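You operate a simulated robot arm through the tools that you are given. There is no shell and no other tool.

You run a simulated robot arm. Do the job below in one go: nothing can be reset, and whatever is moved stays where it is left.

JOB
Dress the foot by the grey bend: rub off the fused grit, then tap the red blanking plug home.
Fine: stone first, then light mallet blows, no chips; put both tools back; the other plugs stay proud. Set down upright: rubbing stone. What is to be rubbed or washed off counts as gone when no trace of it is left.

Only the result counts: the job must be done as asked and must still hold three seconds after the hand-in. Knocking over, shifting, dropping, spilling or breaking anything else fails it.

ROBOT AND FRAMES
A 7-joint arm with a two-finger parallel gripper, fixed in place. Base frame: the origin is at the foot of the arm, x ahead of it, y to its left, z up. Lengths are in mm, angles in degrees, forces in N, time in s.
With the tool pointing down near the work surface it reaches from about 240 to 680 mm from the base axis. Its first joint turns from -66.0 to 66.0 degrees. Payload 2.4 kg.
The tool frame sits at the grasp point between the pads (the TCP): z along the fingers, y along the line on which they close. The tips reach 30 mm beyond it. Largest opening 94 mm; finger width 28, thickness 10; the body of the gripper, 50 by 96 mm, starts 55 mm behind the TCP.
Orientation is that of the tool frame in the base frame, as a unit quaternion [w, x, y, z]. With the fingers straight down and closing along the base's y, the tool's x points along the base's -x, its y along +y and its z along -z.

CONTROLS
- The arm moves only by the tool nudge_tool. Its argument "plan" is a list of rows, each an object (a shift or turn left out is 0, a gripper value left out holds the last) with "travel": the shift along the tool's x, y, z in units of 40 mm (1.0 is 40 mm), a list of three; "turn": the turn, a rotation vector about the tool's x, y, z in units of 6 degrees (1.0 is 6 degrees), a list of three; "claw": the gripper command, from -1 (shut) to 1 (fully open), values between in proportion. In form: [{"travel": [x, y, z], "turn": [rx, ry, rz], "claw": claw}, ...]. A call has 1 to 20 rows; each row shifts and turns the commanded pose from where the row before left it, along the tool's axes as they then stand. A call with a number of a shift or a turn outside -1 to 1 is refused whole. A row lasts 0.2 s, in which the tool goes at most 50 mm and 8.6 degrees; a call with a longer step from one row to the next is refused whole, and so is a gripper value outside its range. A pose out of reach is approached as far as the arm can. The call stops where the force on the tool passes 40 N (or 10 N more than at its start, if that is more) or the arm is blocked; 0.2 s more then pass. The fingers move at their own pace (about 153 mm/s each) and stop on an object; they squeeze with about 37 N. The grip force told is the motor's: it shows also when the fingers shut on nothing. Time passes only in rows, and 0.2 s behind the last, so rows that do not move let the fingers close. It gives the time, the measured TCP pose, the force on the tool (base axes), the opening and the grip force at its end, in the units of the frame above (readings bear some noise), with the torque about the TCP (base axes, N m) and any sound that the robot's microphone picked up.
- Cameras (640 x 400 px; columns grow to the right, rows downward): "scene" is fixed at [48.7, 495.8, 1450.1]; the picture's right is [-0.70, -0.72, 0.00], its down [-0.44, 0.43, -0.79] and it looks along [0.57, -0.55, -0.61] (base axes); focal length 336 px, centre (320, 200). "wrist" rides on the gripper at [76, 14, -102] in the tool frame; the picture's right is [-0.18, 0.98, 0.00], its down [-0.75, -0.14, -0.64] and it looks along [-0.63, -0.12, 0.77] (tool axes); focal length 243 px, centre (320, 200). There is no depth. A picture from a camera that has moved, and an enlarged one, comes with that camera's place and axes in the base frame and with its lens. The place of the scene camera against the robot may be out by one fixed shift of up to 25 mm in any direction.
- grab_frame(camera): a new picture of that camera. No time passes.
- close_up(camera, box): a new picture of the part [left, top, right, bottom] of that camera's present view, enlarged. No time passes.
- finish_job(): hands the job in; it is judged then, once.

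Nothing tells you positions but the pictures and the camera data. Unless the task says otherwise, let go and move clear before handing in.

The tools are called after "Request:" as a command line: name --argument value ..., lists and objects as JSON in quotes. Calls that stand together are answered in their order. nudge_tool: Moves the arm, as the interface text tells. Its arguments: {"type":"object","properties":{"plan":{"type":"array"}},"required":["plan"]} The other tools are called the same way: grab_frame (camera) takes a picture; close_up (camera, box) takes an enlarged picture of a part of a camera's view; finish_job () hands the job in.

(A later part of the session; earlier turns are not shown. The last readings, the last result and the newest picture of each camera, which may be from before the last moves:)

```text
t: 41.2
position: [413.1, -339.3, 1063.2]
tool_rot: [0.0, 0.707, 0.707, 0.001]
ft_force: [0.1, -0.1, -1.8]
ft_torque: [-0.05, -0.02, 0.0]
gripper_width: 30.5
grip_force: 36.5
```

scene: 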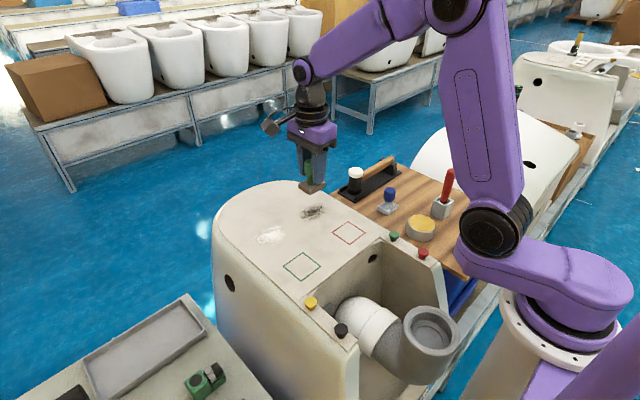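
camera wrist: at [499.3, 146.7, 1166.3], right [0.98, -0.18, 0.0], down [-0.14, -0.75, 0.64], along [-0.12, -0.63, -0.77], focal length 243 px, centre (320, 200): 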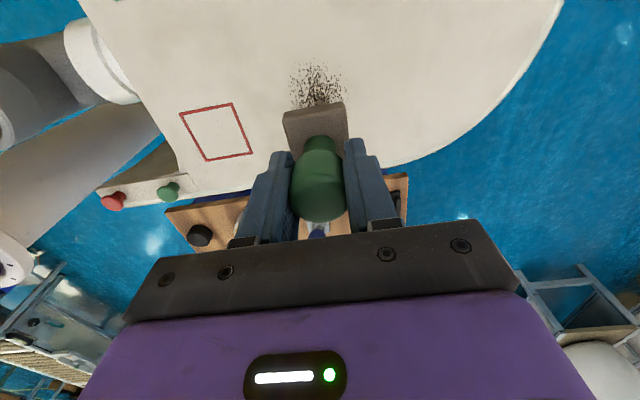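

The rubbed spot is clean. I'll line up over the stone's own place and set it down gently.

Request:
nudge_tool --plan '[{"travel": [-0.16, -0.04, 0.6]}, {"travel": [0, 0, 0.9]}, {"travel": [0, 0, 0.9]}, {"travel": [0, 0, 0.9]}, {"travel": [0, 0, 0.5]}, {"travel": [0, 0, 0.3]}, {"travel": [0, 0, 0]}]'

Request:
close_up --camera "wrist" --box '[220, 60, 420, 260]'

Request:
close_up --camera "scene" --box '[400, 120, 480, 200]'

```text
t: 42.8
position: [414.4, -343.6, 900.9]
tool_rot: [-0.001, 0.707, 0.708, 0.0]
ft_force: [0.3, 0.0, -0.4]
ft_torque: [0.01, 0.02, 0.03]
gripper_width: 30.9
grip_force: 37.4
```

```text
2.00 times, centred on (320, 160) of wrist
camera zoom: at [428.2, -267.3, 1003.5], right [0.98, -0.18, 0.0], down [-0.14, -0.75, 0.64], along [-0.12, -0.63, -0.77], focal length 485 px, centre (320, 280)
```

zoom: 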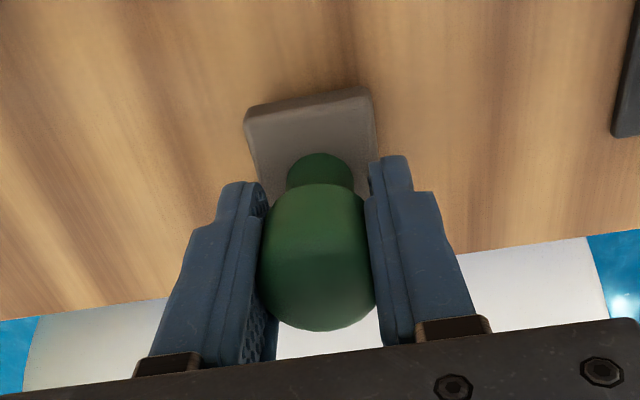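

```text
5.00 times, centred on (440, 160) of scene
camera zoom: at [48.7, 495.8, 1450.1], right [-0.7, -0.72, 0.0], down [-0.44, 0.43, -0.79], along [0.57, -0.55, -0.61], focal length 1682 px, centre (-280, 400)
```

zoom: 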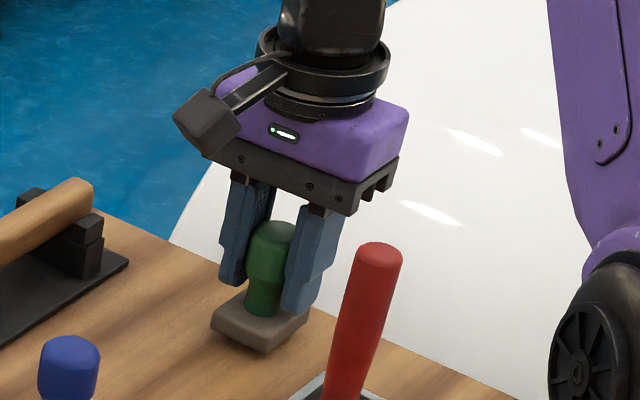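

I'm about 3 mm off in x and 2 mm in y. I'll correct that and lower the last few millimetres.

Request:
nudge_tool --plan '[{"travel": [-0.05, -0.07, 0]}, {"travel": [0, 0, 0.06]}, {"travel": [0, 0, 0.05]}, {"travel": [0, 0, 0.04]}, {"travel": [0, 0, 0]}]'

```text
t: 44.0
position: [411.4, -346.3, 894.3]
tool_rot: [0.0, 0.707, 0.707, 0.0]
ft_force: [0.7, -1.1, 0.0]
ft_torque: [0.02, 0.02, -0.01]
gripper_width: 30.8
grip_force: 37.1
```

Request:
nudge_tool --plan '[{"travel": [0, 0, 0.03]}, {"travel": [0, 0, 0.02]}, {"travel": [0, 0, 0]}]'

Request:
close_up --camera "scene" --box '[410, 150, 460, 190]'

```text
t: 44.8
position: [411.6, -346.3, 892.5]
tool_rot: [0.0, 0.707, 0.707, 0.001]
ft_force: [-2.3, 1.5, 7.5]
ft_torque: [0.13, 0.06, 0.01]
gripper_width: 30.6
grip_force: 37.0
```

```text
10.00 times, centred on (435, 170) of scene
camera zoom: at [48.5, 495.9, 1450.1], right [-0.7, -0.72, 0.0], down [-0.44, 0.43, -0.79], along [0.57, -0.55, -0.61], focal length 3364 px, centre (-830, 500)
```

zoom: 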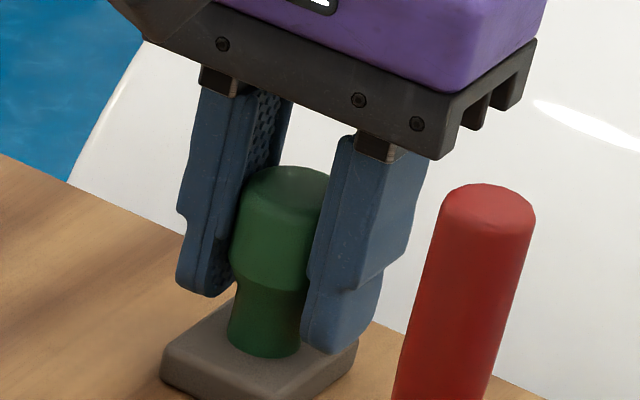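

The stone is on the board with about 7 N of contact. I'll open and back straight up.

Request:
nudge_tool --plan '[{"claw": -0.25}, {"claw": 0.2}, {"claw": 1}, {"claw": 1}, {"travel": [0, 0, -0.5]}, {"travel": [0, 0, -1]}, {"travel": [0, 0, -1]}, {"travel": [0, 0, -1]}, {"travel": [0, 0, 0]}]'

Request:
grab_frame --camera "wrist"

Request:
close_up --camera "scene" --box '[410, 150, 460, 190]'

Request:
close_up --camera "scene" --box '[330, 140, 410, 210]'

```text
t: 46.8
position: [410.3, -346.8, 1029.8]
tool_rot: [0.0, 0.707, 0.707, 0.0]
ft_force: [-0.3, 0.4, 0.6]
ft_torque: [0.03, -0.02, 0.01]
gripper_width: 94.0
grip_force: 0.1
```

```text
taken
camera wrist: at [424.0, -271.0, 1133.6], right [0.98, -0.18, 0.0], down [-0.14, -0.75, 0.64], along [-0.12, -0.63, -0.77], focal length 243 px, centre (320, 200)
```

wrist: 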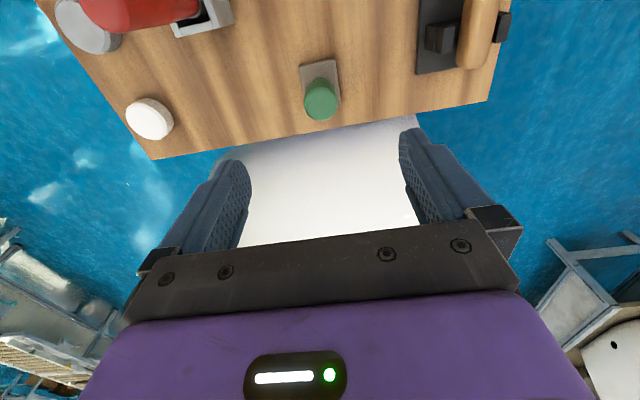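

```text
10.00 times, centred on (435, 170) of scene
camera zoom: at [48.7, 495.8, 1450.1], right [-0.7, -0.72, 0.0], down [-0.44, 0.43, -0.79], along [0.57, -0.55, -0.61], focal length 3364 px, centre (-830, 500)
```

zoom: 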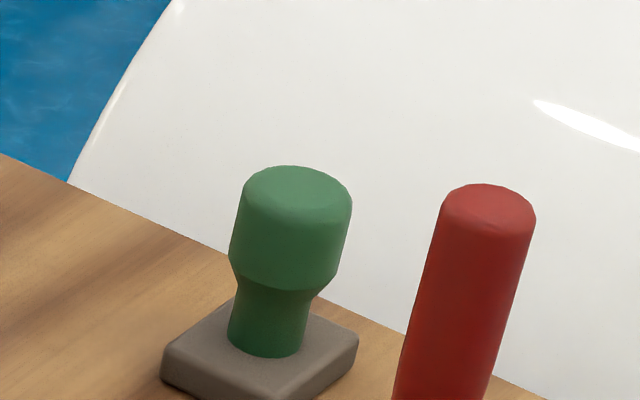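

```text
5.71 times, centred on (370, 175) of scene
camera zoom: at [48.7, 495.8, 1450.1], right [-0.7, -0.72, 0.0], down [-0.44, 0.43, -0.79], along [0.57, -0.55, -0.61], focal length 1922 px, centre (34, 343)
```

zoom: 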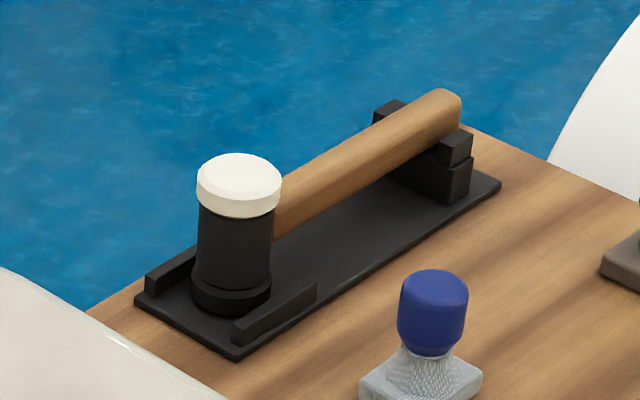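

The stone is back upright on its spot. The mallet's head stands at about (544, -160) with its top near z = 917. The handle runs along -y at about z = 876, so I'll move above it to line up a grip near the head.

Request:
nudge_tool --plan '[{"travel": [0.63, 0.68, 0]}, {"travel": [0.63, 0.68, 0]}, {"travel": [0.63, 0.68, 0]}, {"travel": [0.63, 0.68, 0]}, {"travel": [0.63, 0.68, 0], "turn": [0, 0, -0.35]}, {"travel": [0, 0, 0]}]'

Request:
grab_frame --camera "wrist"

Request:
close_up --camera "wrist" --box '[240, 0, 420, 200]'

Request:
close_up --camera "scene" --box '[310, 110, 430, 210]'

```text
t: 48.2
position: [549.1, -219.9, 1032.2]
tool_rot: [0.0, 0.694, 0.72, 0.0]
ft_force: [0.7, -0.1, -0.1]
ft_torque: [0.01, 0.03, -0.02]
gripper_width: 93.8
grip_force: 0.1
```

```text
taken
camera wrist: at [560.6, -144.3, 1135.9], right [0.99, -0.15, 0.0], down [-0.11, -0.76, 0.64], along [-0.09, -0.64, -0.77], focal length 243 px, centre (320, 200)
```

wrist: 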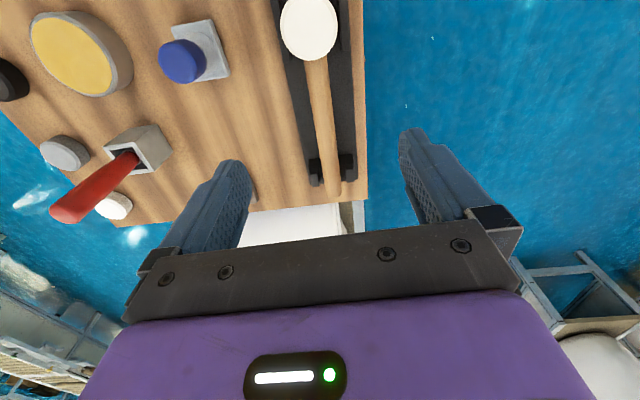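

```text
2.00 times, centred on (330, 100) of wrist
camera zoom: at [560.6, -144.3, 1135.9], right [0.99, -0.15, 0.0], down [-0.11, -0.76, 0.64], along [-0.09, -0.64, -0.77], focal length 485 px, centre (300, 400)
```

zoom: 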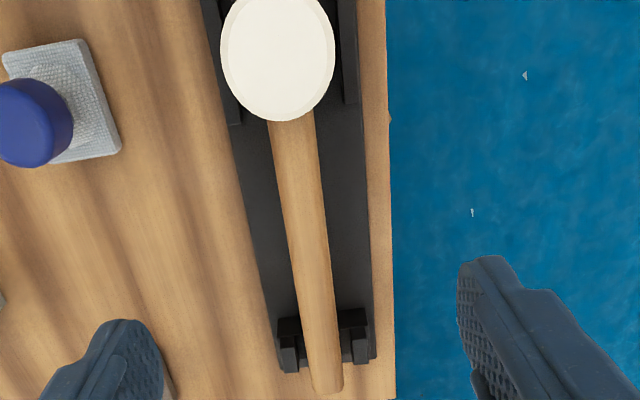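

```text
4.00 times, centred on (370, 160) of scene
camera zoom: at [48.7, 495.8, 1450.1], right [-0.7, -0.72, 0.0], down [-0.44, 0.43, -0.79], along [0.57, -0.55, -0.61], focal length 1346 px, centre (120, 360)
```

zoom: 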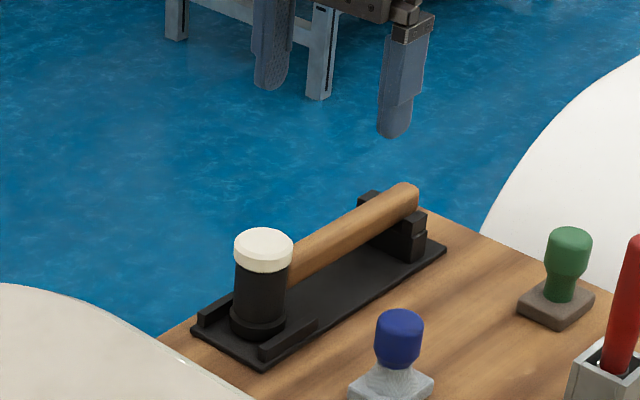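

The handle lies at x of about 549.5, straight along -y, and my TCP is 59 mm from the head centre. I'll level the yaw again, go down to z = 880 and grip.

Request:
nudge_tool --plan '[{"turn": [0, 0, 0.35], "travel": [0, 0, 0.5]}, {"travel": [0, 0, 0.9]}, {"travel": [0, 0, 0.9]}, {"travel": [0, 0, 0.9]}, {"travel": [0, 0, 0.4]}, {"travel": [0, 0, 0.2]}, {"travel": [0, 0, 0]}]'

Request:
grab_frame --camera "wrist"

Request:
close_up --camera "scene" --box '[320, 110, 430, 210]'

```text
t: 49.8
position: [548.4, -221.7, 879.6]
tool_rot: [0.0, 0.707, 0.707, 0.0]
ft_force: [0.1, 0.0, -0.7]
ft_torque: [-0.01, 0.05, -0.02]
gripper_width: 93.9
grip_force: 0.1
```

```text
taken
camera wrist: at [561.7, -144.6, 981.8], right [0.98, -0.18, 0.0], down [-0.14, -0.75, 0.64], along [-0.12, -0.63, -0.77], focal length 243 px, centre (320, 200)
```

wrist: 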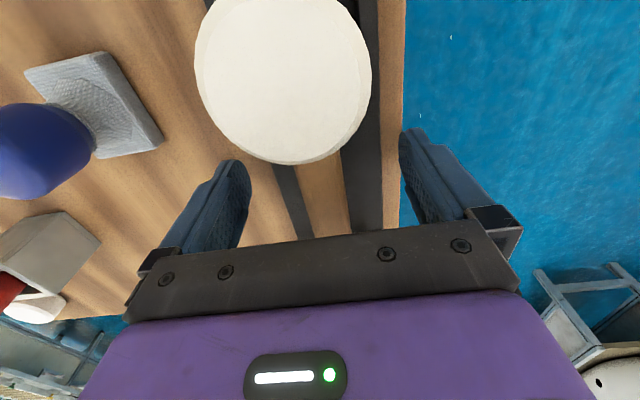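

```text
4.00 times, centred on (375, 160) of scene
camera zoom: at [48.7, 495.8, 1450.1], right [-0.7, -0.72, 0.0], down [-0.44, 0.43, -0.79], along [0.57, -0.55, -0.61], focal length 1346 px, centre (100, 360)
```

zoom: 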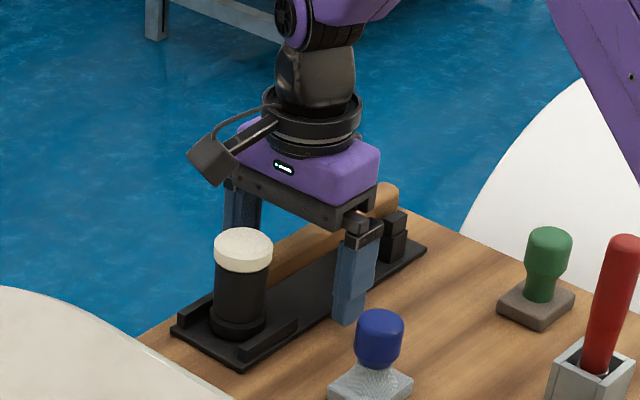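

The handle is centred between the fingers. I'll close on it now.

Request:
nudge_tool --plan '[{"claw": 0}, {"claw": -0.3}, {"claw": -1}, {"claw": -1}, {"claw": -1}]'

Request:
grab_frame --camera "wrist"

Request:
close_up --camera "scene" --box '[320, 110, 430, 210]'

```text
t: 51.0
position: [548.2, -221.2, 879.4]
tool_rot: [0.001, 0.707, 0.707, 0.001]
ft_force: [5.1, -1.2, 1.7]
ft_torque: [0.09, -0.09, -0.21]
gripper_width: 25.4
grip_force: 36.8
```

```text
taken
camera wrist: at [562.1, -144.5, 982.3], right [0.98, -0.18, 0.0], down [-0.14, -0.75, 0.64], along [-0.12, -0.63, -0.77], focal length 243 px, centre (320, 200)
```

wrist: 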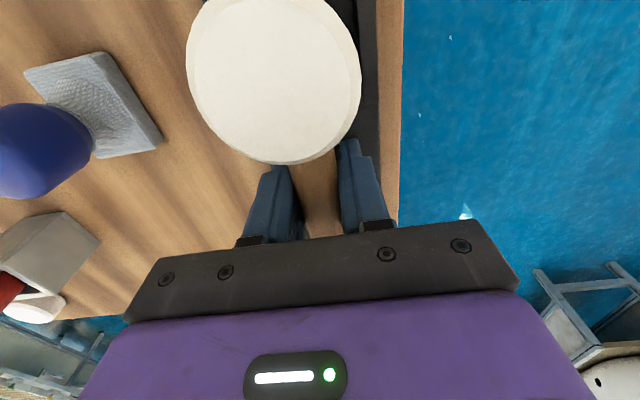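

```text
4.00 times, centred on (375, 160) of scene
camera zoom: at [48.8, 495.8, 1450.1], right [-0.7, -0.72, 0.0], down [-0.44, 0.43, -0.79], along [0.57, -0.55, -0.61], focal length 1346 px, centre (100, 360)
```

zoom: 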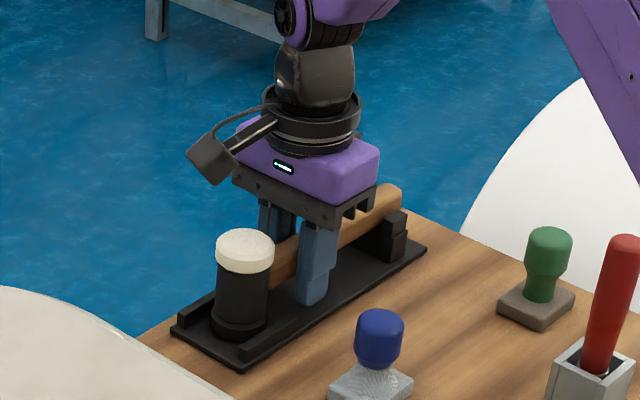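

The handle is gripped at 25.4 mm, with a small side force of 5 N. I'll lift slowly and watch whether the head droops.

Request:
nudge_tool --plan '[{"travel": [0, 0, -0.05]}, {"travel": [0, 0, -0.1]}, {"travel": [0, 0, -0.2]}, {"travel": [0, 0, -0.3]}, {"travel": [0, 0, -0.4]}, {"travel": [0, 0, -0.5]}, {"travel": [0, 0, 0]}]'

Request:
grab_frame --camera "wrist"

Request:
close_up --camera "scene" --box '[320, 90, 430, 210]'

```text
t: 52.6
position: [545.3, -221.1, 941.8]
tool_rot: [0.0, 0.707, 0.707, 0.001]
ft_force: [0.2, 0.7, -5.3]
ft_torque: [-0.15, 0.02, 0.0]
gripper_width: 25.3
grip_force: 37.1
```

```text
taken
camera wrist: at [560.8, -144.5, 1044.7], right [0.98, -0.18, 0.0], down [-0.14, -0.75, 0.64], along [-0.12, -0.63, -0.77], focal length 243 px, centre (320, 200)
```

wrist: 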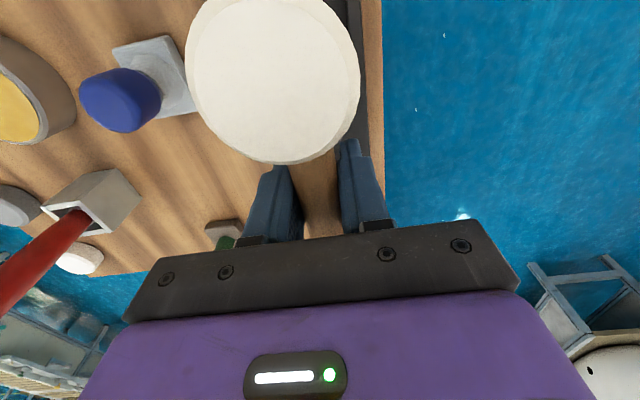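

```text
3.33 times, centred on (375, 150) of scene
camera zoom: at [48.8, 495.8, 1450.2], right [-0.7, -0.72, 0.0], down [-0.44, 0.43, -0.79], along [0.57, -0.55, -0.61], focal length 1121 px, centre (137, 367)
```

zoom: 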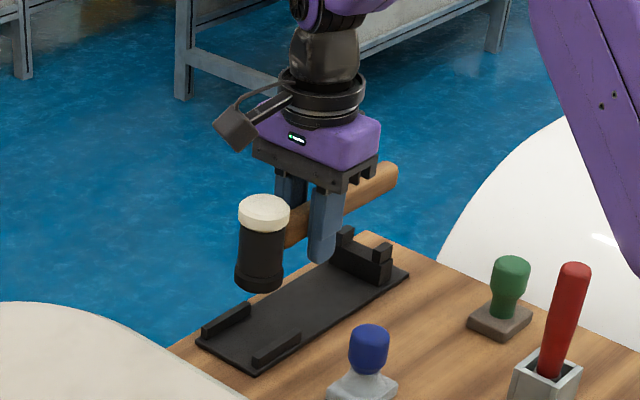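

The mallet is lifted level and weighs about 5 N, with its head 59 mm from the TCP. I'll raise it, yaw so the handle points away from the foot, and take views of the red plug past the head.

Request:
nudge_tool --plan '[{"travel": [0, 0, -0.6]}, {"travel": [0, 0, -0.8]}, {"travel": [0, 0, -0.8]}, {"travel": [0, 0, -0.8]}, {"turn": [0, 0, -0.9]}, {"turn": [0, 0, -0.9]}, {"turn": [0, 0, -0.9]}, {"turn": [0, 0, -0.9]}, {"turn": [0, 0, -0.9]}, {"turn": [0, 0, -0.9]}, {"turn": [0, 0, -0.93]}, {"travel": [0, 0, 0]}]'

Request:
nudge_tool --plan '[{"travel": [0.5, 0, 0]}, {"travel": [0.8, 0, 0]}, {"travel": [0.8, 0, 0]}, {"travel": [0.8, 0, 0]}, {"travel": [0.8, 0, 0]}, {"travel": [0.8, 0, 0]}, {"travel": [0.8, 0, 0]}, {"travel": [0.8, 0, 0]}, {"travel": [0.8, 0, 0]}, {"travel": [0.6, 0, 0]}, {"travel": [0, 0, 0]}]'

Request:
grab_frame --camera "wrist"

Request:
grab_frame --camera "scene"

```text
t: 55.2
position: [546.1, -220.0, 1061.9]
tool_rot: [0.001, 0.438, 0.899, 0.0]
ft_force: [-0.4, 0.0, -5.5]
ft_torque: [-0.11, -0.11, 0.02]
gripper_width: 25.4
grip_force: 36.6
```

```text
t: 57.6
position: [362.2, 15.7, 1063.1]
tool_rot: [0.0, 0.438, 0.899, 0.0]
ft_force: [0.0, 0.6, -4.6]
ft_torque: [-0.14, -0.1, 0.01]
gripper_width: 25.2
grip_force: 37.5
```

```text
taken
camera wrist: at [326.2, 84.7, 1165.2], right [0.89, 0.46, 0.0], down [0.35, -0.68, 0.64], along [0.29, -0.57, -0.77], focal length 243 px, centre (320, 200)
```

wrist: 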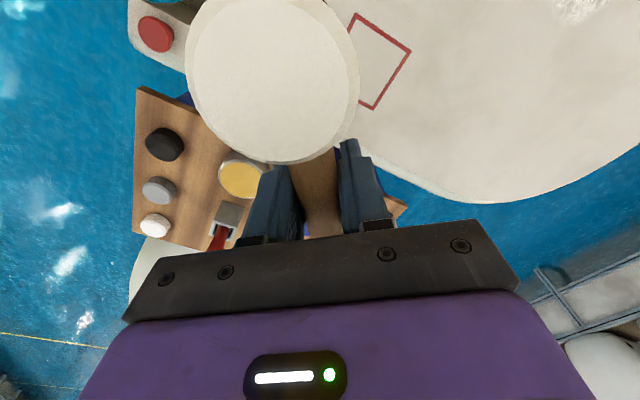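

```text
taken
```

scene: 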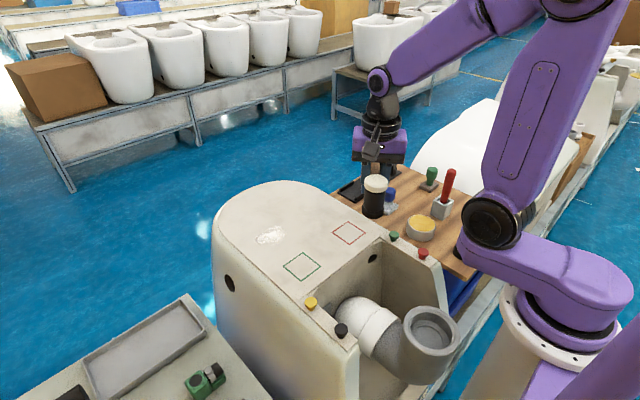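

The red plug is visible to the left of the mallet head. I'll zoom in on it from both cameras.

Request:
close_up --camera "wrist" --box '[110, 0, 210, 80]'

Request:
close_up --camera "scene" --box '[380, 220, 450, 280]'

Request:
close_up --camera "scene" --box '[290, 280, 360, 350]'

```text
5.00 times, centred on (160, 40) of wrist
camera zoom: at [326.2, 84.7, 1165.2], right [0.89, 0.46, 0.0], down [0.35, -0.68, 0.64], along [0.29, -0.57, -0.77], focal length 1213 px, centre (1120, 1000)
```

zoom: 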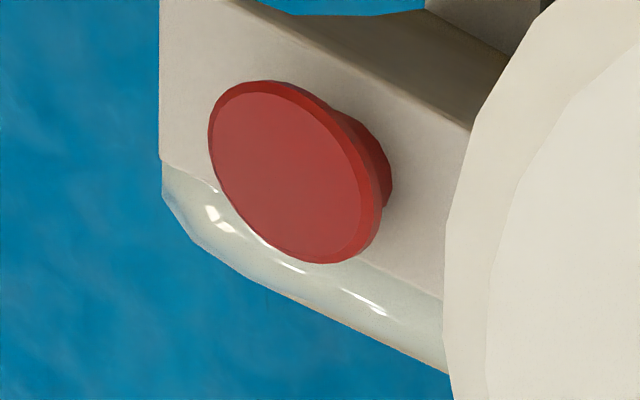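

```text
6.67 times, centred on (415, 250) of scene
camera zoom: at [48.7, 495.8, 1450.1], right [-0.7, -0.72, 0.0], down [-0.44, 0.43, -0.79], along [0.57, -0.55, -0.61], focal length 2243 px, centre (-313, -133)
```

zoom: 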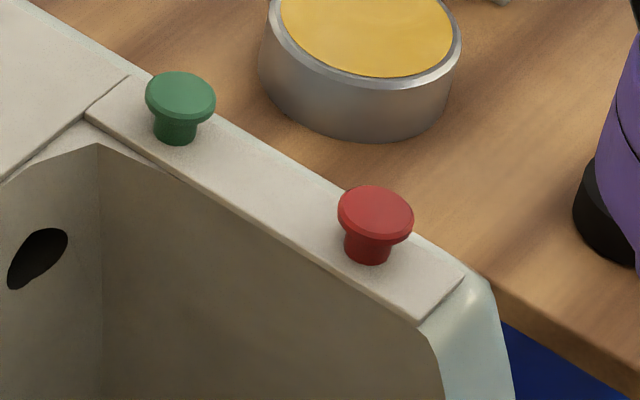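

```text
5.71 times, centred on (325, 315) of scene
camera zoom: at [48.7, 495.8, 1450.1], right [-0.7, -0.72, 0.0], down [-0.44, 0.43, -0.79], along [0.57, -0.55, -0.61], focal length 1922 px, centre (291, -457)
```

zoom: 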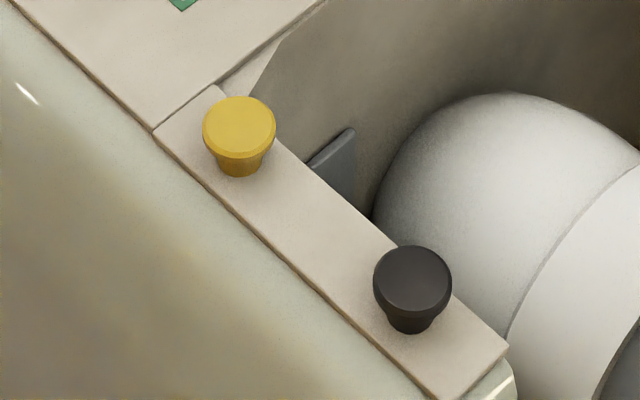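

The plug's cap is about 23 mm wide, centred near (227, 10), and stands about 17 mm proud with its top near z = 950. I'll bring the mallet head over it while staying high.

Request:
nudge_tool --plan '[{"travel": [0.1, -0.5, 0]}, {"travel": [0.1, -0.6, 0]}, {"travel": [0.1, -0.6, 0]}, {"travel": [0.1, -0.6, 0]}, {"travel": [0.04, -0.45, 0]}, {"travel": [0, 0, 0]}]'

Request:
grab_frame --camera "scene"

Request:
close_up --camera "scene" --box '[360, 160, 480, 280]'

Request:
grab_frame --camera "wrist"

```text
t: 59.0
position: [263.1, -36.9, 1061.2]
tool_rot: [0.0, 0.439, 0.899, 0.0]
ft_force: [-0.7, -0.1, -4.6]
ft_torque: [-0.1, -0.11, 0.02]
gripper_width: 25.2
grip_force: 37.6
```

```text
taken
```

scene: 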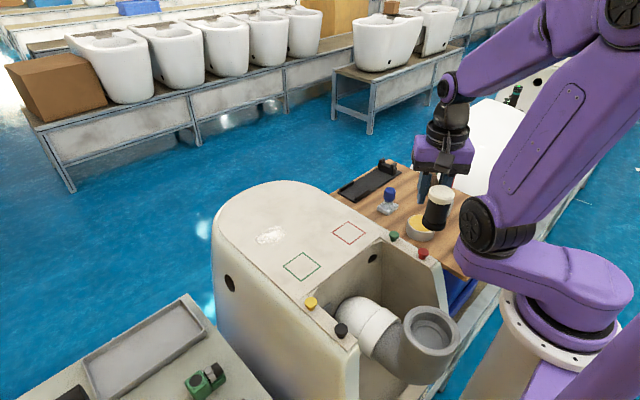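

```text
3.33 times, centred on (420, 220) of scene
camera zoom: at [48.7, 495.8, 1450.1], right [-0.7, -0.72, 0.0], down [-0.44, 0.43, -0.79], along [0.57, -0.55, -0.61], focal length 1121 px, centre (-13, 133)
```

zoom: 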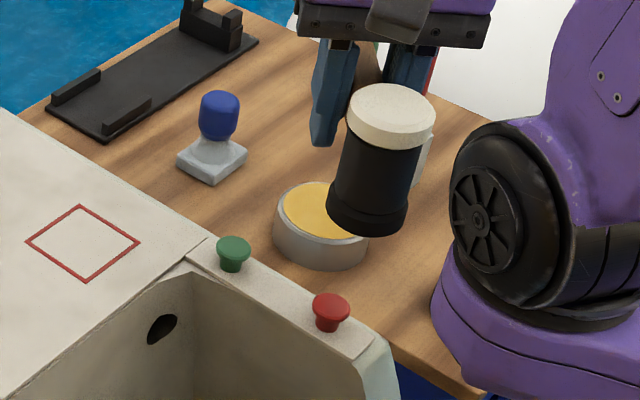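

```text
taken
camera wrist: at [228.1, 30.9, 1164.1], right [0.89, 0.46, 0.0], down [0.35, -0.68, 0.64], along [0.3, -0.57, -0.77], focal length 243 px, centre (320, 200)
```

wrist: 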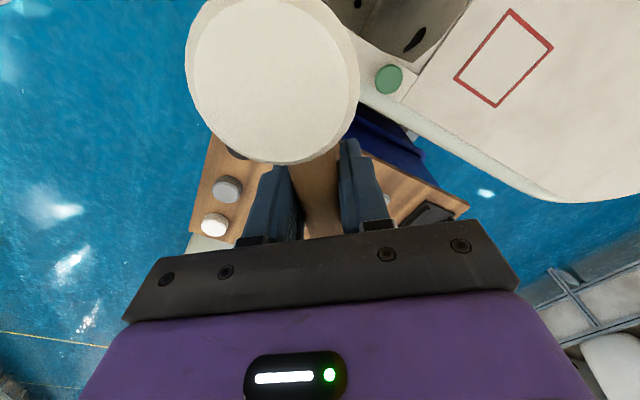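

The head looks roughly above the plug. I'll lower it to about 12 mm above the cap and check the alignment in the scene view.

Request:
nudge_tool --plan '[{"travel": [0, 0, 0.4]}, {"travel": [0, 0, 0.4]}, {"travel": [0, 0, 0.4]}, {"travel": [0, 0, 0.2]}, {"travel": [0, 0, 0]}]'

Request:
close_up --camera "scene" --box '[380, 190, 470, 280]'

Request:
grab_frame --camera "wrist"

```text
t: 60.2
position: [265.2, -38.3, 1006.4]
tool_rot: [-0.001, 0.439, 0.899, 0.0]
ft_force: [-1.0, 1.3, -5.6]
ft_torque: [-0.15, -0.09, -0.01]
gripper_width: 25.3
grip_force: 37.1
```

```text
4.44 times, centred on (425, 235) of scene
camera zoom: at [48.7, 495.8, 1450.1], right [-0.7, -0.72, 0.0], down [-0.44, 0.43, -0.79], along [0.57, -0.55, -0.61], focal length 1495 px, centre (-147, 44)
```

zoom: 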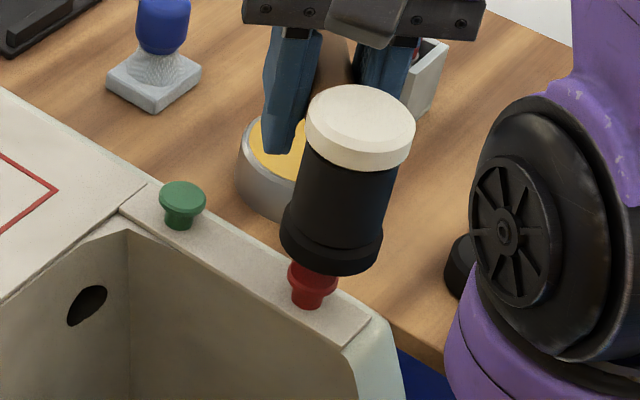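

```text
taken
camera wrist: at [229.5, 30.9, 1109.6], right [0.89, 0.46, 0.0], down [0.35, -0.68, 0.64], along [0.3, -0.57, -0.77], focal length 243 px, centre (320, 200)
```

wrist: 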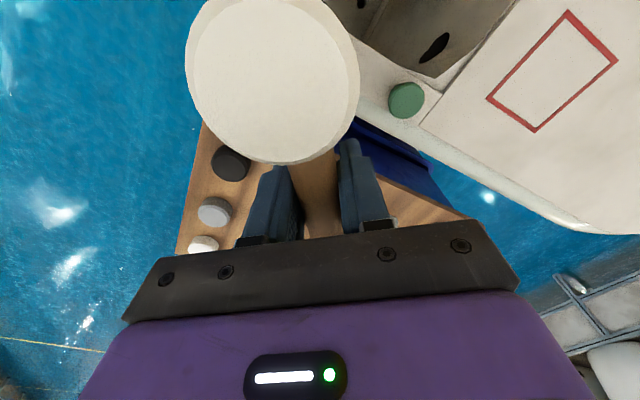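

The head sits about 5 mm off the plug's centre toward the robot, so I'll shift it 4 mm. Then I'll feel for the cap with tiny steps.

Request:
nudge_tool --plan '[{"travel": [0, 0.1, 0]}, {"travel": [0, 0, 0.1]}, {"travel": [0, 0, 0.08]}, {"travel": [0, 0, 0.05]}, {"travel": [0, 0, 0]}]'

Request:
close_up --camera "scene" --box '[380, 190, 470, 280]'

```text
t: 61.4
position: [266.9, -34.6, 997.7]
tool_rot: [-0.001, 0.438, 0.899, 0.0]
ft_force: [1.4, 0.3, -4.3]
ft_torque: [-0.13, -0.09, 0.0]
gripper_width: 25.4
grip_force: 36.9
```

```text
4.44 times, centred on (425, 235) of scene
camera zoom: at [48.7, 495.8, 1450.1], right [-0.7, -0.72, 0.0], down [-0.44, 0.43, -0.79], along [0.57, -0.55, -0.61], focal length 1495 px, centre (-147, 44)
```

zoom: 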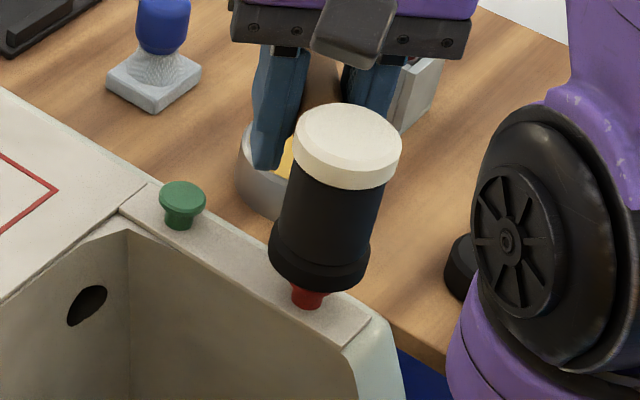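

Alignment is good now, with roughly 5 mm of gap left. I'll keep easing down to find contact.

Request:
nudge_tool --plan '[{"travel": [0, 0, 0.04]}, {"travel": [0, 0, 0.04]}, {"travel": [0, 0, 0]}]'

```text
t: 62.2
position: [267.1, -35.9, 992.8]
tool_rot: [0.0, 0.439, 0.899, 0.0]
ft_force: [0.9, 0.0, -4.0]
ft_torque: [-0.12, -0.11, 0.0]
gripper_width: 25.3
grip_force: 36.9
```

Request:
nudge_tool --plan '[{"travel": [0, 0, 0.04]}, {"travel": [0, 0, 0.03]}, {"travel": [0, 0, 0]}]'

Request:
close_up --camera "scene" --box '[380, 190, 470, 280]'

```text
t: 63.0
position: [267.4, -34.5, 991.7]
tool_rot: [0.0, 0.438, 0.899, 0.0]
ft_force: [0.7, -0.1, -4.8]
ft_torque: [-0.1, -0.1, 0.01]
gripper_width: 25.5
grip_force: 36.9
```

```text
4.44 times, centred on (425, 235) of scene
camera zoom: at [48.7, 495.8, 1450.1], right [-0.7, -0.72, 0.0], down [-0.44, 0.43, -0.79], along [0.57, -0.55, -0.61], focal length 1495 px, centre (-147, 44)
```

zoom: 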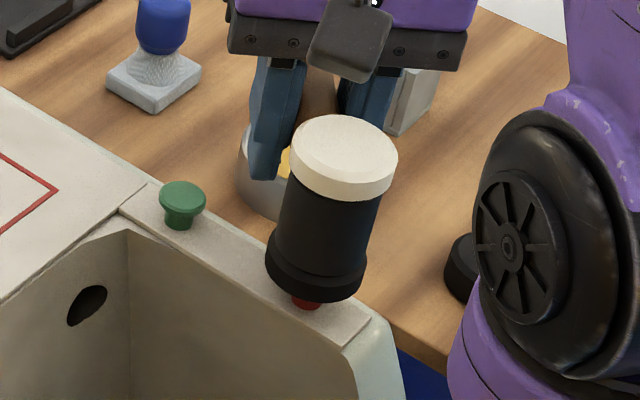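

Request:
nudge_tool --plan '[{"travel": [0, 0, 0.03]}, {"travel": [0, 0, 0.03]}, {"travel": [0, 0, 0]}]'

```text
t: 63.8
position: [267.2, -35.1, 988.4]
tool_rot: [0.001, 0.439, 0.898, 0.0]
ft_force: [1.2, 2.0, 24.2]
ft_torque: [1.08, 0.79, -0.11]
gripper_width: 25.6
grip_force: 36.6
```

I've touched the cap at TCP z of about 990. I'll back off about 20 mm and check that the plug and grip look unchanged before the first light blow.

Request:
nudge_tool --plan '[{"travel": [0, 0, -0.1]}, {"travel": [0, 0, -0.2]}, {"travel": [0, 0, -0.25]}, {"travel": [0, 0, 0]}]'

Request:
close_up --camera "scene" --box '[380, 190, 470, 280]'

Request:
grab_frame --camera "wrist"

```text
t: 64.8
position: [266.5, -35.7, 1010.4]
tool_rot: [0.0, 0.439, 0.899, 0.0]
ft_force: [-0.9, 0.6, -3.9]
ft_torque: [-0.14, -0.09, -0.01]
gripper_width: 25.5
grip_force: 36.8
```

```text
4.44 times, centred on (425, 235) of scene
camera zoom: at [48.7, 495.8, 1450.1], right [-0.7, -0.72, 0.0], down [-0.44, 0.43, -0.79], along [0.57, -0.55, -0.61], focal length 1495 px, centre (-147, 44)
```

zoom: 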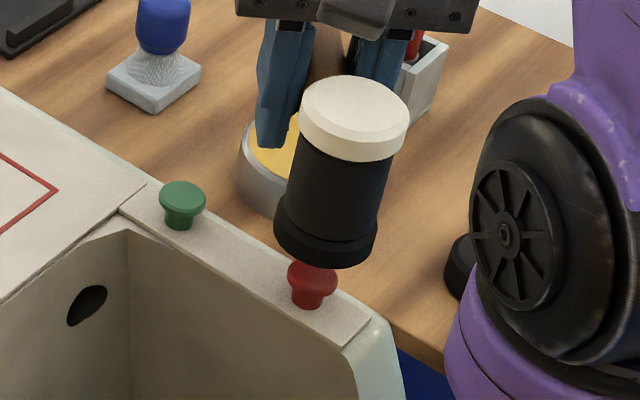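

```text
taken
camera wrist: at [231.7, 33.9, 1113.9], right [0.89, 0.46, 0.0], down [0.35, -0.68, 0.64], along [0.29, -0.57, -0.77], focal length 243 px, centre (320, 200)
```

wrist: 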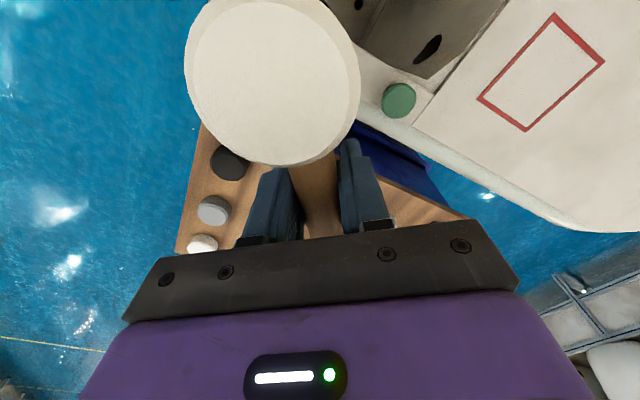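

The plug is unchanged and the grip is good. I'll make a first light tap at about 60 mm/s.

Request:
nudge_tool --plan '[{"travel": [0, 0, 0.25]}, {"travel": [0, 0, 0.3]}, {"travel": [0, 0, -0.3]}, {"travel": [0, 0, -0.25]}, {"travel": [0, 0, 0]}]'

Request:
close_up --camera "scene" --box '[380, 190, 470, 280]'

```text
t: 66.0
position: [268.3, -35.4, 1011.0]
tool_rot: [0.001, 0.439, 0.899, -0.001]
ft_force: [-0.7, 0.0, -5.5]
ft_torque: [-0.11, -0.11, 0.02]
gripper_width: 25.5
grip_force: 36.3
```

```text
4.44 times, centred on (425, 235) of scene
camera zoom: at [48.7, 495.8, 1450.1], right [-0.7, -0.72, 0.0], down [-0.44, 0.43, -0.79], along [0.57, -0.55, -0.61], focal length 1495 px, centre (-147, 44)
```

zoom: 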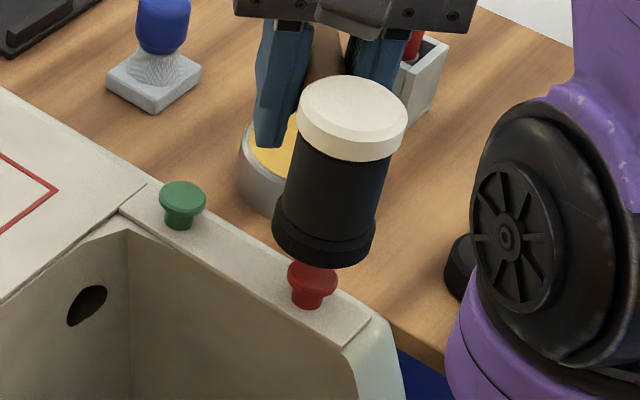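

There was no sound and no movement, so that tap was too soft or turned back too early. I'll go slightly faster and deeper.

Request:
nudge_tool --plan '[{"travel": [0, 0, 0.15]}, {"travel": [0, 0, 0.5]}, {"travel": [0, 0, -0.4]}, {"travel": [0, 0, -0.25]}, {"travel": [0, 0, 0]}]'

Request:
close_up --camera "scene" --box '[380, 190, 470, 280]'

```text
t: 67.2
position: [268.2, -36.7, 1012.0]
tool_rot: [0.0, 0.438, 0.899, 0.0]
ft_force: [0.3, -0.3, -3.8]
ft_torque: [-0.13, -0.11, -0.04]
gripper_width: 25.3
grip_force: 37.0
```

```text
4.44 times, centred on (425, 235) of scene
camera zoom: at [48.7, 495.8, 1450.1], right [-0.7, -0.72, 0.0], down [-0.44, 0.43, -0.79], along [0.57, -0.55, -0.61], focal length 1495 px, centre (-147, 44)
```

zoom: 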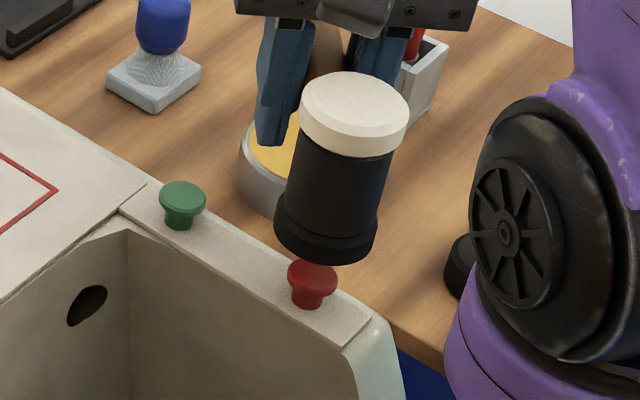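

Still no contact registered; the arm lags its command and the reversal came too soon. I'll let the stroke follow through and rely on the force stop.

Request:
nudge_tool --plan '[{"travel": [0, 0, 0.2]}, {"travel": [0, 0, 0.4]}, {"travel": [0, 0, 0.1]}]'

Request:
close_up --camera "scene" --box '[380, 190, 470, 280]'

```text
t: 68.0
position: [269.0, -38.6, 984.2]
tool_rot: [0.004, 0.439, 0.898, -0.002]
ft_force: [4.2, -10.8, 30.2]
ft_torque: [0.98, 0.98, 0.16]
gripper_width: 25.6
grip_force: 36.5
```

```text
4.44 times, centred on (425, 235) of scene
camera zoom: at [48.6, 495.5, 1450.3], right [-0.7, -0.72, 0.0], down [-0.44, 0.43, -0.79], along [0.57, -0.55, -0.61], focal length 1495 px, centre (-147, 44)
```

zoom: 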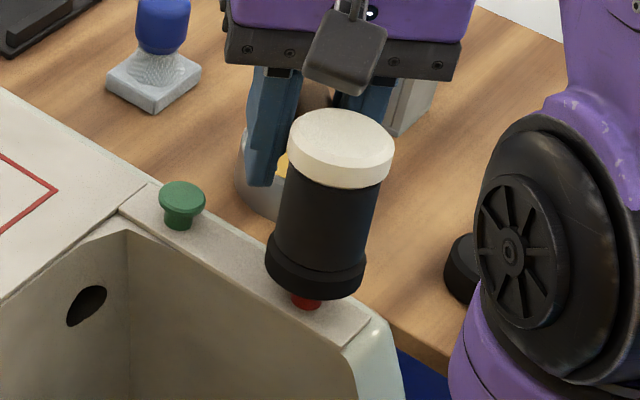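

The TCP went 5 mm lower while the head stayed on the cap, so the handle pivots slightly in the grip. I'll lift and check the head angle and the plug.

Request:
nudge_tool --plan '[{"travel": [0, 0, -0.2]}, {"travel": [0, 0, -0.4]}, {"travel": [0, 0, -0.4]}, {"travel": [0, 0, 0]}]'

Request:
close_up --camera "scene" --box '[380, 170, 470, 280]'

Request:
grab_frame --camera "wrist"

```text
t: 69.0
position: [267.7, -35.1, 1021.5]
tool_rot: [0.0, 0.438, 0.899, 0.0]
ft_force: [0.8, 0.4, -4.8]
ft_torque: [-0.13, -0.09, -0.01]
gripper_width: 25.3
grip_force: 37.0
```

```text
3.64 times, centred on (425, 225) of scene
camera zoom: at [48.7, 495.8, 1450.1], right [-0.7, -0.72, 0.0], down [-0.44, 0.43, -0.79], along [0.57, -0.55, -0.61], focal length 1223 px, centre (-62, 109)
```

zoom: 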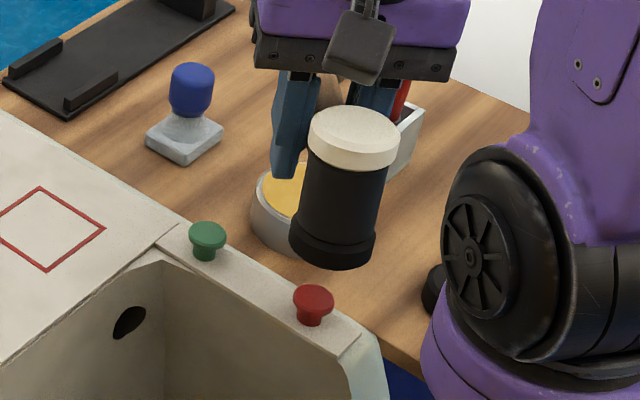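

```text
taken
camera wrist: at [231.7, 34.0, 1125.1], right [0.89, 0.46, 0.0], down [0.35, -0.68, 0.64], along [0.29, -0.57, -0.77], focal length 243 px, centre (320, 200)
```

wrist: 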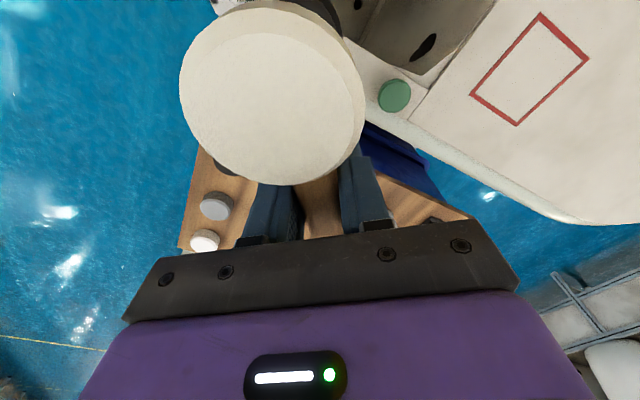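

The head has pivoted up about 6° in the grip and the plug hasn't moved yet. I'll tilt the tool to level the head, then give a slightly quicker tap with a prompt rebound.

Request:
nudge_tool --plan '[{"turn": [0, -0.5, 0]}, {"turn": [0, -0.5, 0]}, {"travel": [0, 0, 0]}]'

Request:
close_up --camera "scene" --box '[380, 170, 470, 280]'

```text
t: 69.8
position: [267.0, -34.7, 1021.5]
tool_rot: [0.047, 0.438, 0.898, -0.023]
ft_force: [1.0, 0.2, -4.3]
ft_torque: [-0.11, -0.1, 0.0]
gripper_width: 25.4
grip_force: 37.0
```

```text
3.64 times, centred on (425, 225) of scene
camera zoom: at [48.7, 495.8, 1450.1], right [-0.7, -0.72, 0.0], down [-0.44, 0.43, -0.79], along [0.57, -0.55, -0.61], focal length 1223 px, centre (-62, 109)
```

zoom: 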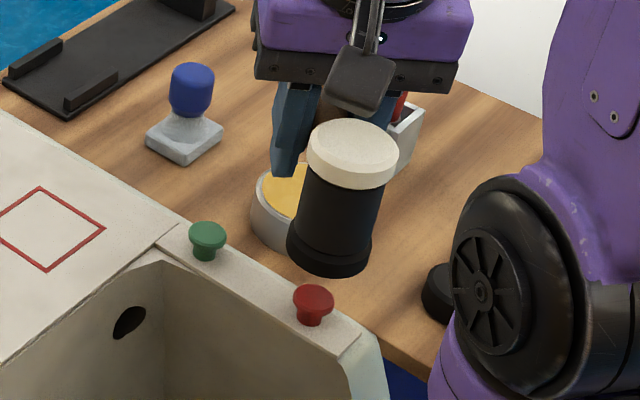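

The head is level again and lines up with the plug. I'll tap now at about 150 mm/s with an immediate rebound.

Request:
nudge_tool --plan '[{"travel": [0.03, 0, 0.29]}, {"travel": [0.078, 0, 0.746]}, {"travel": [-0.078, 0, -0.746]}, {"travel": [-0.03, 0, -0.29]}, {"travel": [0, 0, 0]}]'

Request:
close_up --camera "scene" --box '[380, 170, 470, 280]'

```text
t: 71.0
position: [266.7, -36.4, 1022.8]
tool_rot: [0.046, 0.438, 0.897, -0.023]
ft_force: [0.3, -1.1, -4.8]
ft_torque: [-0.14, -0.08, 0.02]
gripper_width: 25.4
grip_force: 36.9
```

```text
3.64 times, centred on (425, 225) of scene
camera zoom: at [48.7, 495.8, 1450.1], right [-0.7, -0.72, 0.0], down [-0.44, 0.43, -0.79], along [0.57, -0.55, -0.61], focal length 1223 px, centre (-62, 109)
```

zoom: 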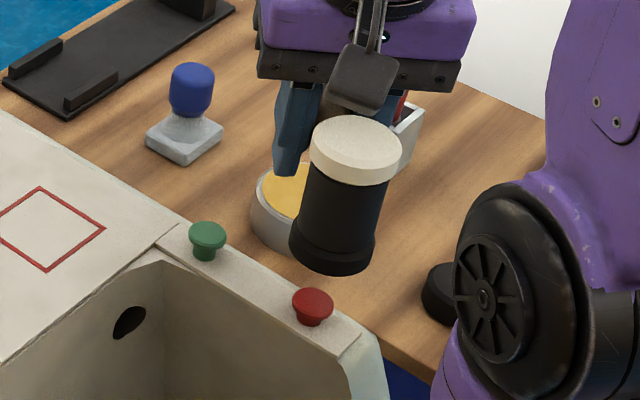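

The plug went down a few millimetres, with no chip sound. I'll zoom in to measure the progress.

Request:
close_up --camera "scene" --box '[380, 220, 450, 280]'

```text
6.67 times, centred on (415, 250) of scene
camera zoom: at [48.7, 495.8, 1450.1], right [-0.7, -0.72, 0.0], down [-0.44, 0.43, -0.79], along [0.57, -0.55, -0.61], focal length 2243 px, centre (-313, -133)
```

zoom: 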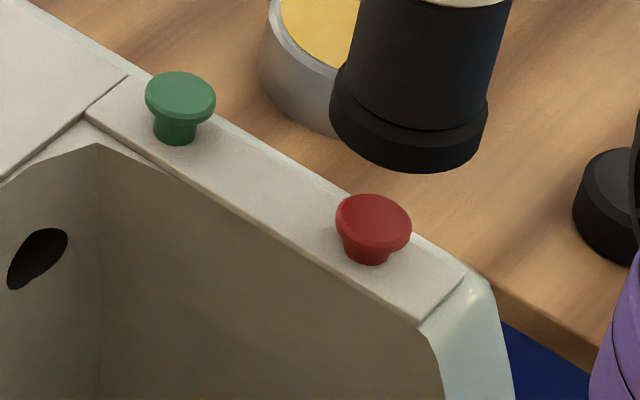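

The cap dropped about 3.7 mm with one tap, leaving roughly 8 mm to go. I'll repeat the same tap with the stroke lowered to match.

Request:
nudge_tool --plan '[{"travel": [0.04, 0, 0.38]}, {"travel": [0.078, 0, 0.746]}, {"travel": [-0.078, 0, -0.746]}, {"travel": [-0.04, 0, -0.38]}, {"travel": [0, 0, 0]}]'

Request:
close_up --camera "scene" --box '[380, 220, 450, 280]'

Request:
close_up --camera "scene" --box '[380, 170, 470, 280]'

```text
t: 72.2
position: [267.5, -35.4, 1021.9]
tool_rot: [0.047, 0.438, 0.897, -0.023]
ft_force: [0.0, -0.4, -4.3]
ft_torque: [-0.12, -0.1, 0.01]
gripper_width: 25.4
grip_force: 37.1
```

```text
6.67 times, centred on (415, 250) of scene
camera zoom: at [48.7, 495.8, 1450.1], right [-0.7, -0.72, 0.0], down [-0.44, 0.43, -0.79], along [0.57, -0.55, -0.61], focal length 2243 px, centre (-313, -133)
```

zoom: 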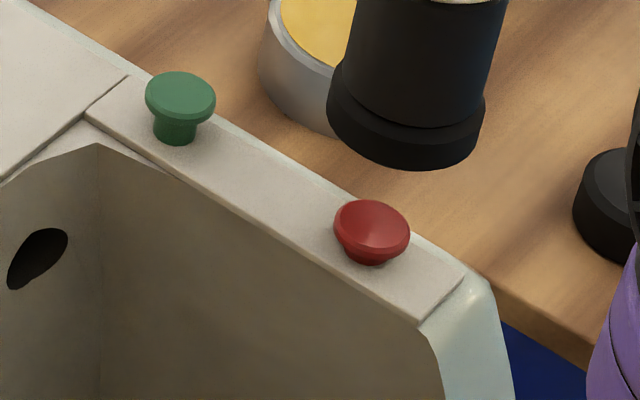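

```text
3.64 times, centred on (425, 225) of scene
camera zoom: at [48.7, 495.8, 1450.1], right [-0.7, -0.72, 0.0], down [-0.44, 0.43, -0.79], along [0.57, -0.55, -0.61], focal length 1223 px, centre (-62, 109)
```

zoom: 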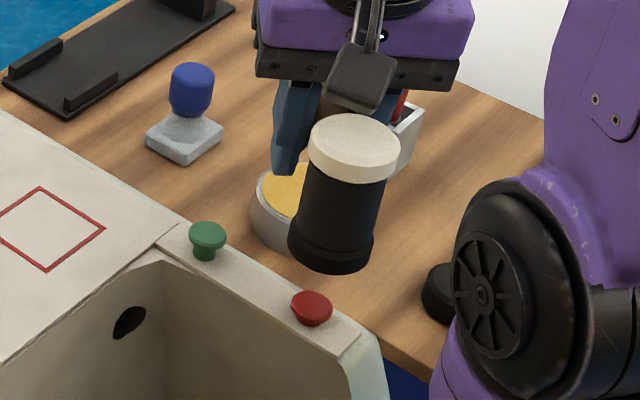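

It moved about another 2.5 mm and still no sound of chipping. I'll tap again, slightly lower.

Request:
nudge_tool --plan '[{"travel": [0.048, 0, 0.46]}, {"travel": [0.078, 0, 0.746]}, {"travel": [-0.078, 0, -0.746]}, {"travel": [-0.048, 0, -0.46]}, {"travel": [0, 0, 0]}]'

Request:
close_up --camera "scene" --box '[380, 220, 450, 280]'

Request:
grab_frame --camera "wrist"

```text
t: 73.4
position: [267.2, -34.4, 1022.7]
tool_rot: [0.048, 0.438, 0.898, -0.023]
ft_force: [-0.4, -0.4, -4.6]
ft_torque: [-0.1, -0.06, 0.0]
gripper_width: 25.2
grip_force: 37.0
```

```text
6.67 times, centred on (415, 250) of scene
camera zoom: at [48.7, 495.8, 1450.1], right [-0.7, -0.72, 0.0], down [-0.44, 0.43, -0.79], along [0.57, -0.55, -0.61], focal length 2243 px, centre (-313, -133)
```

zoom: 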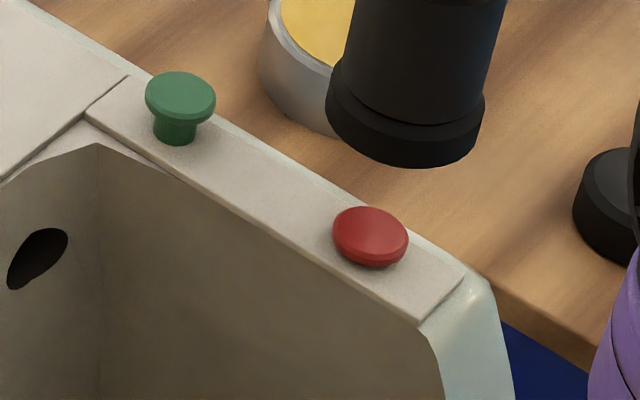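

```text
taken
camera wrist: at [225.3, 42.3, 1118.0], right [0.89, 0.46, 0.02], down [0.31, -0.62, 0.72], along [0.34, -0.63, -0.7], focal length 243 px, centre (320, 200)
```

wrist: 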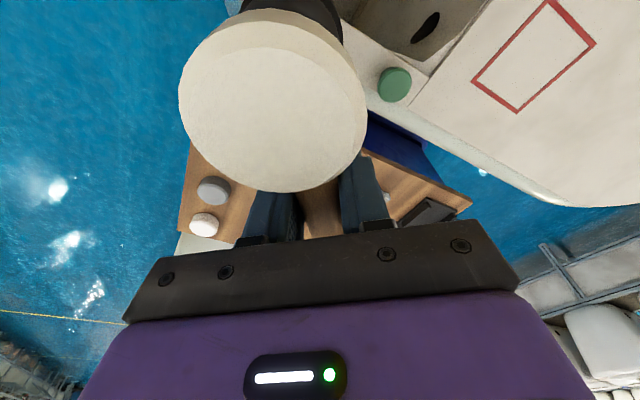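

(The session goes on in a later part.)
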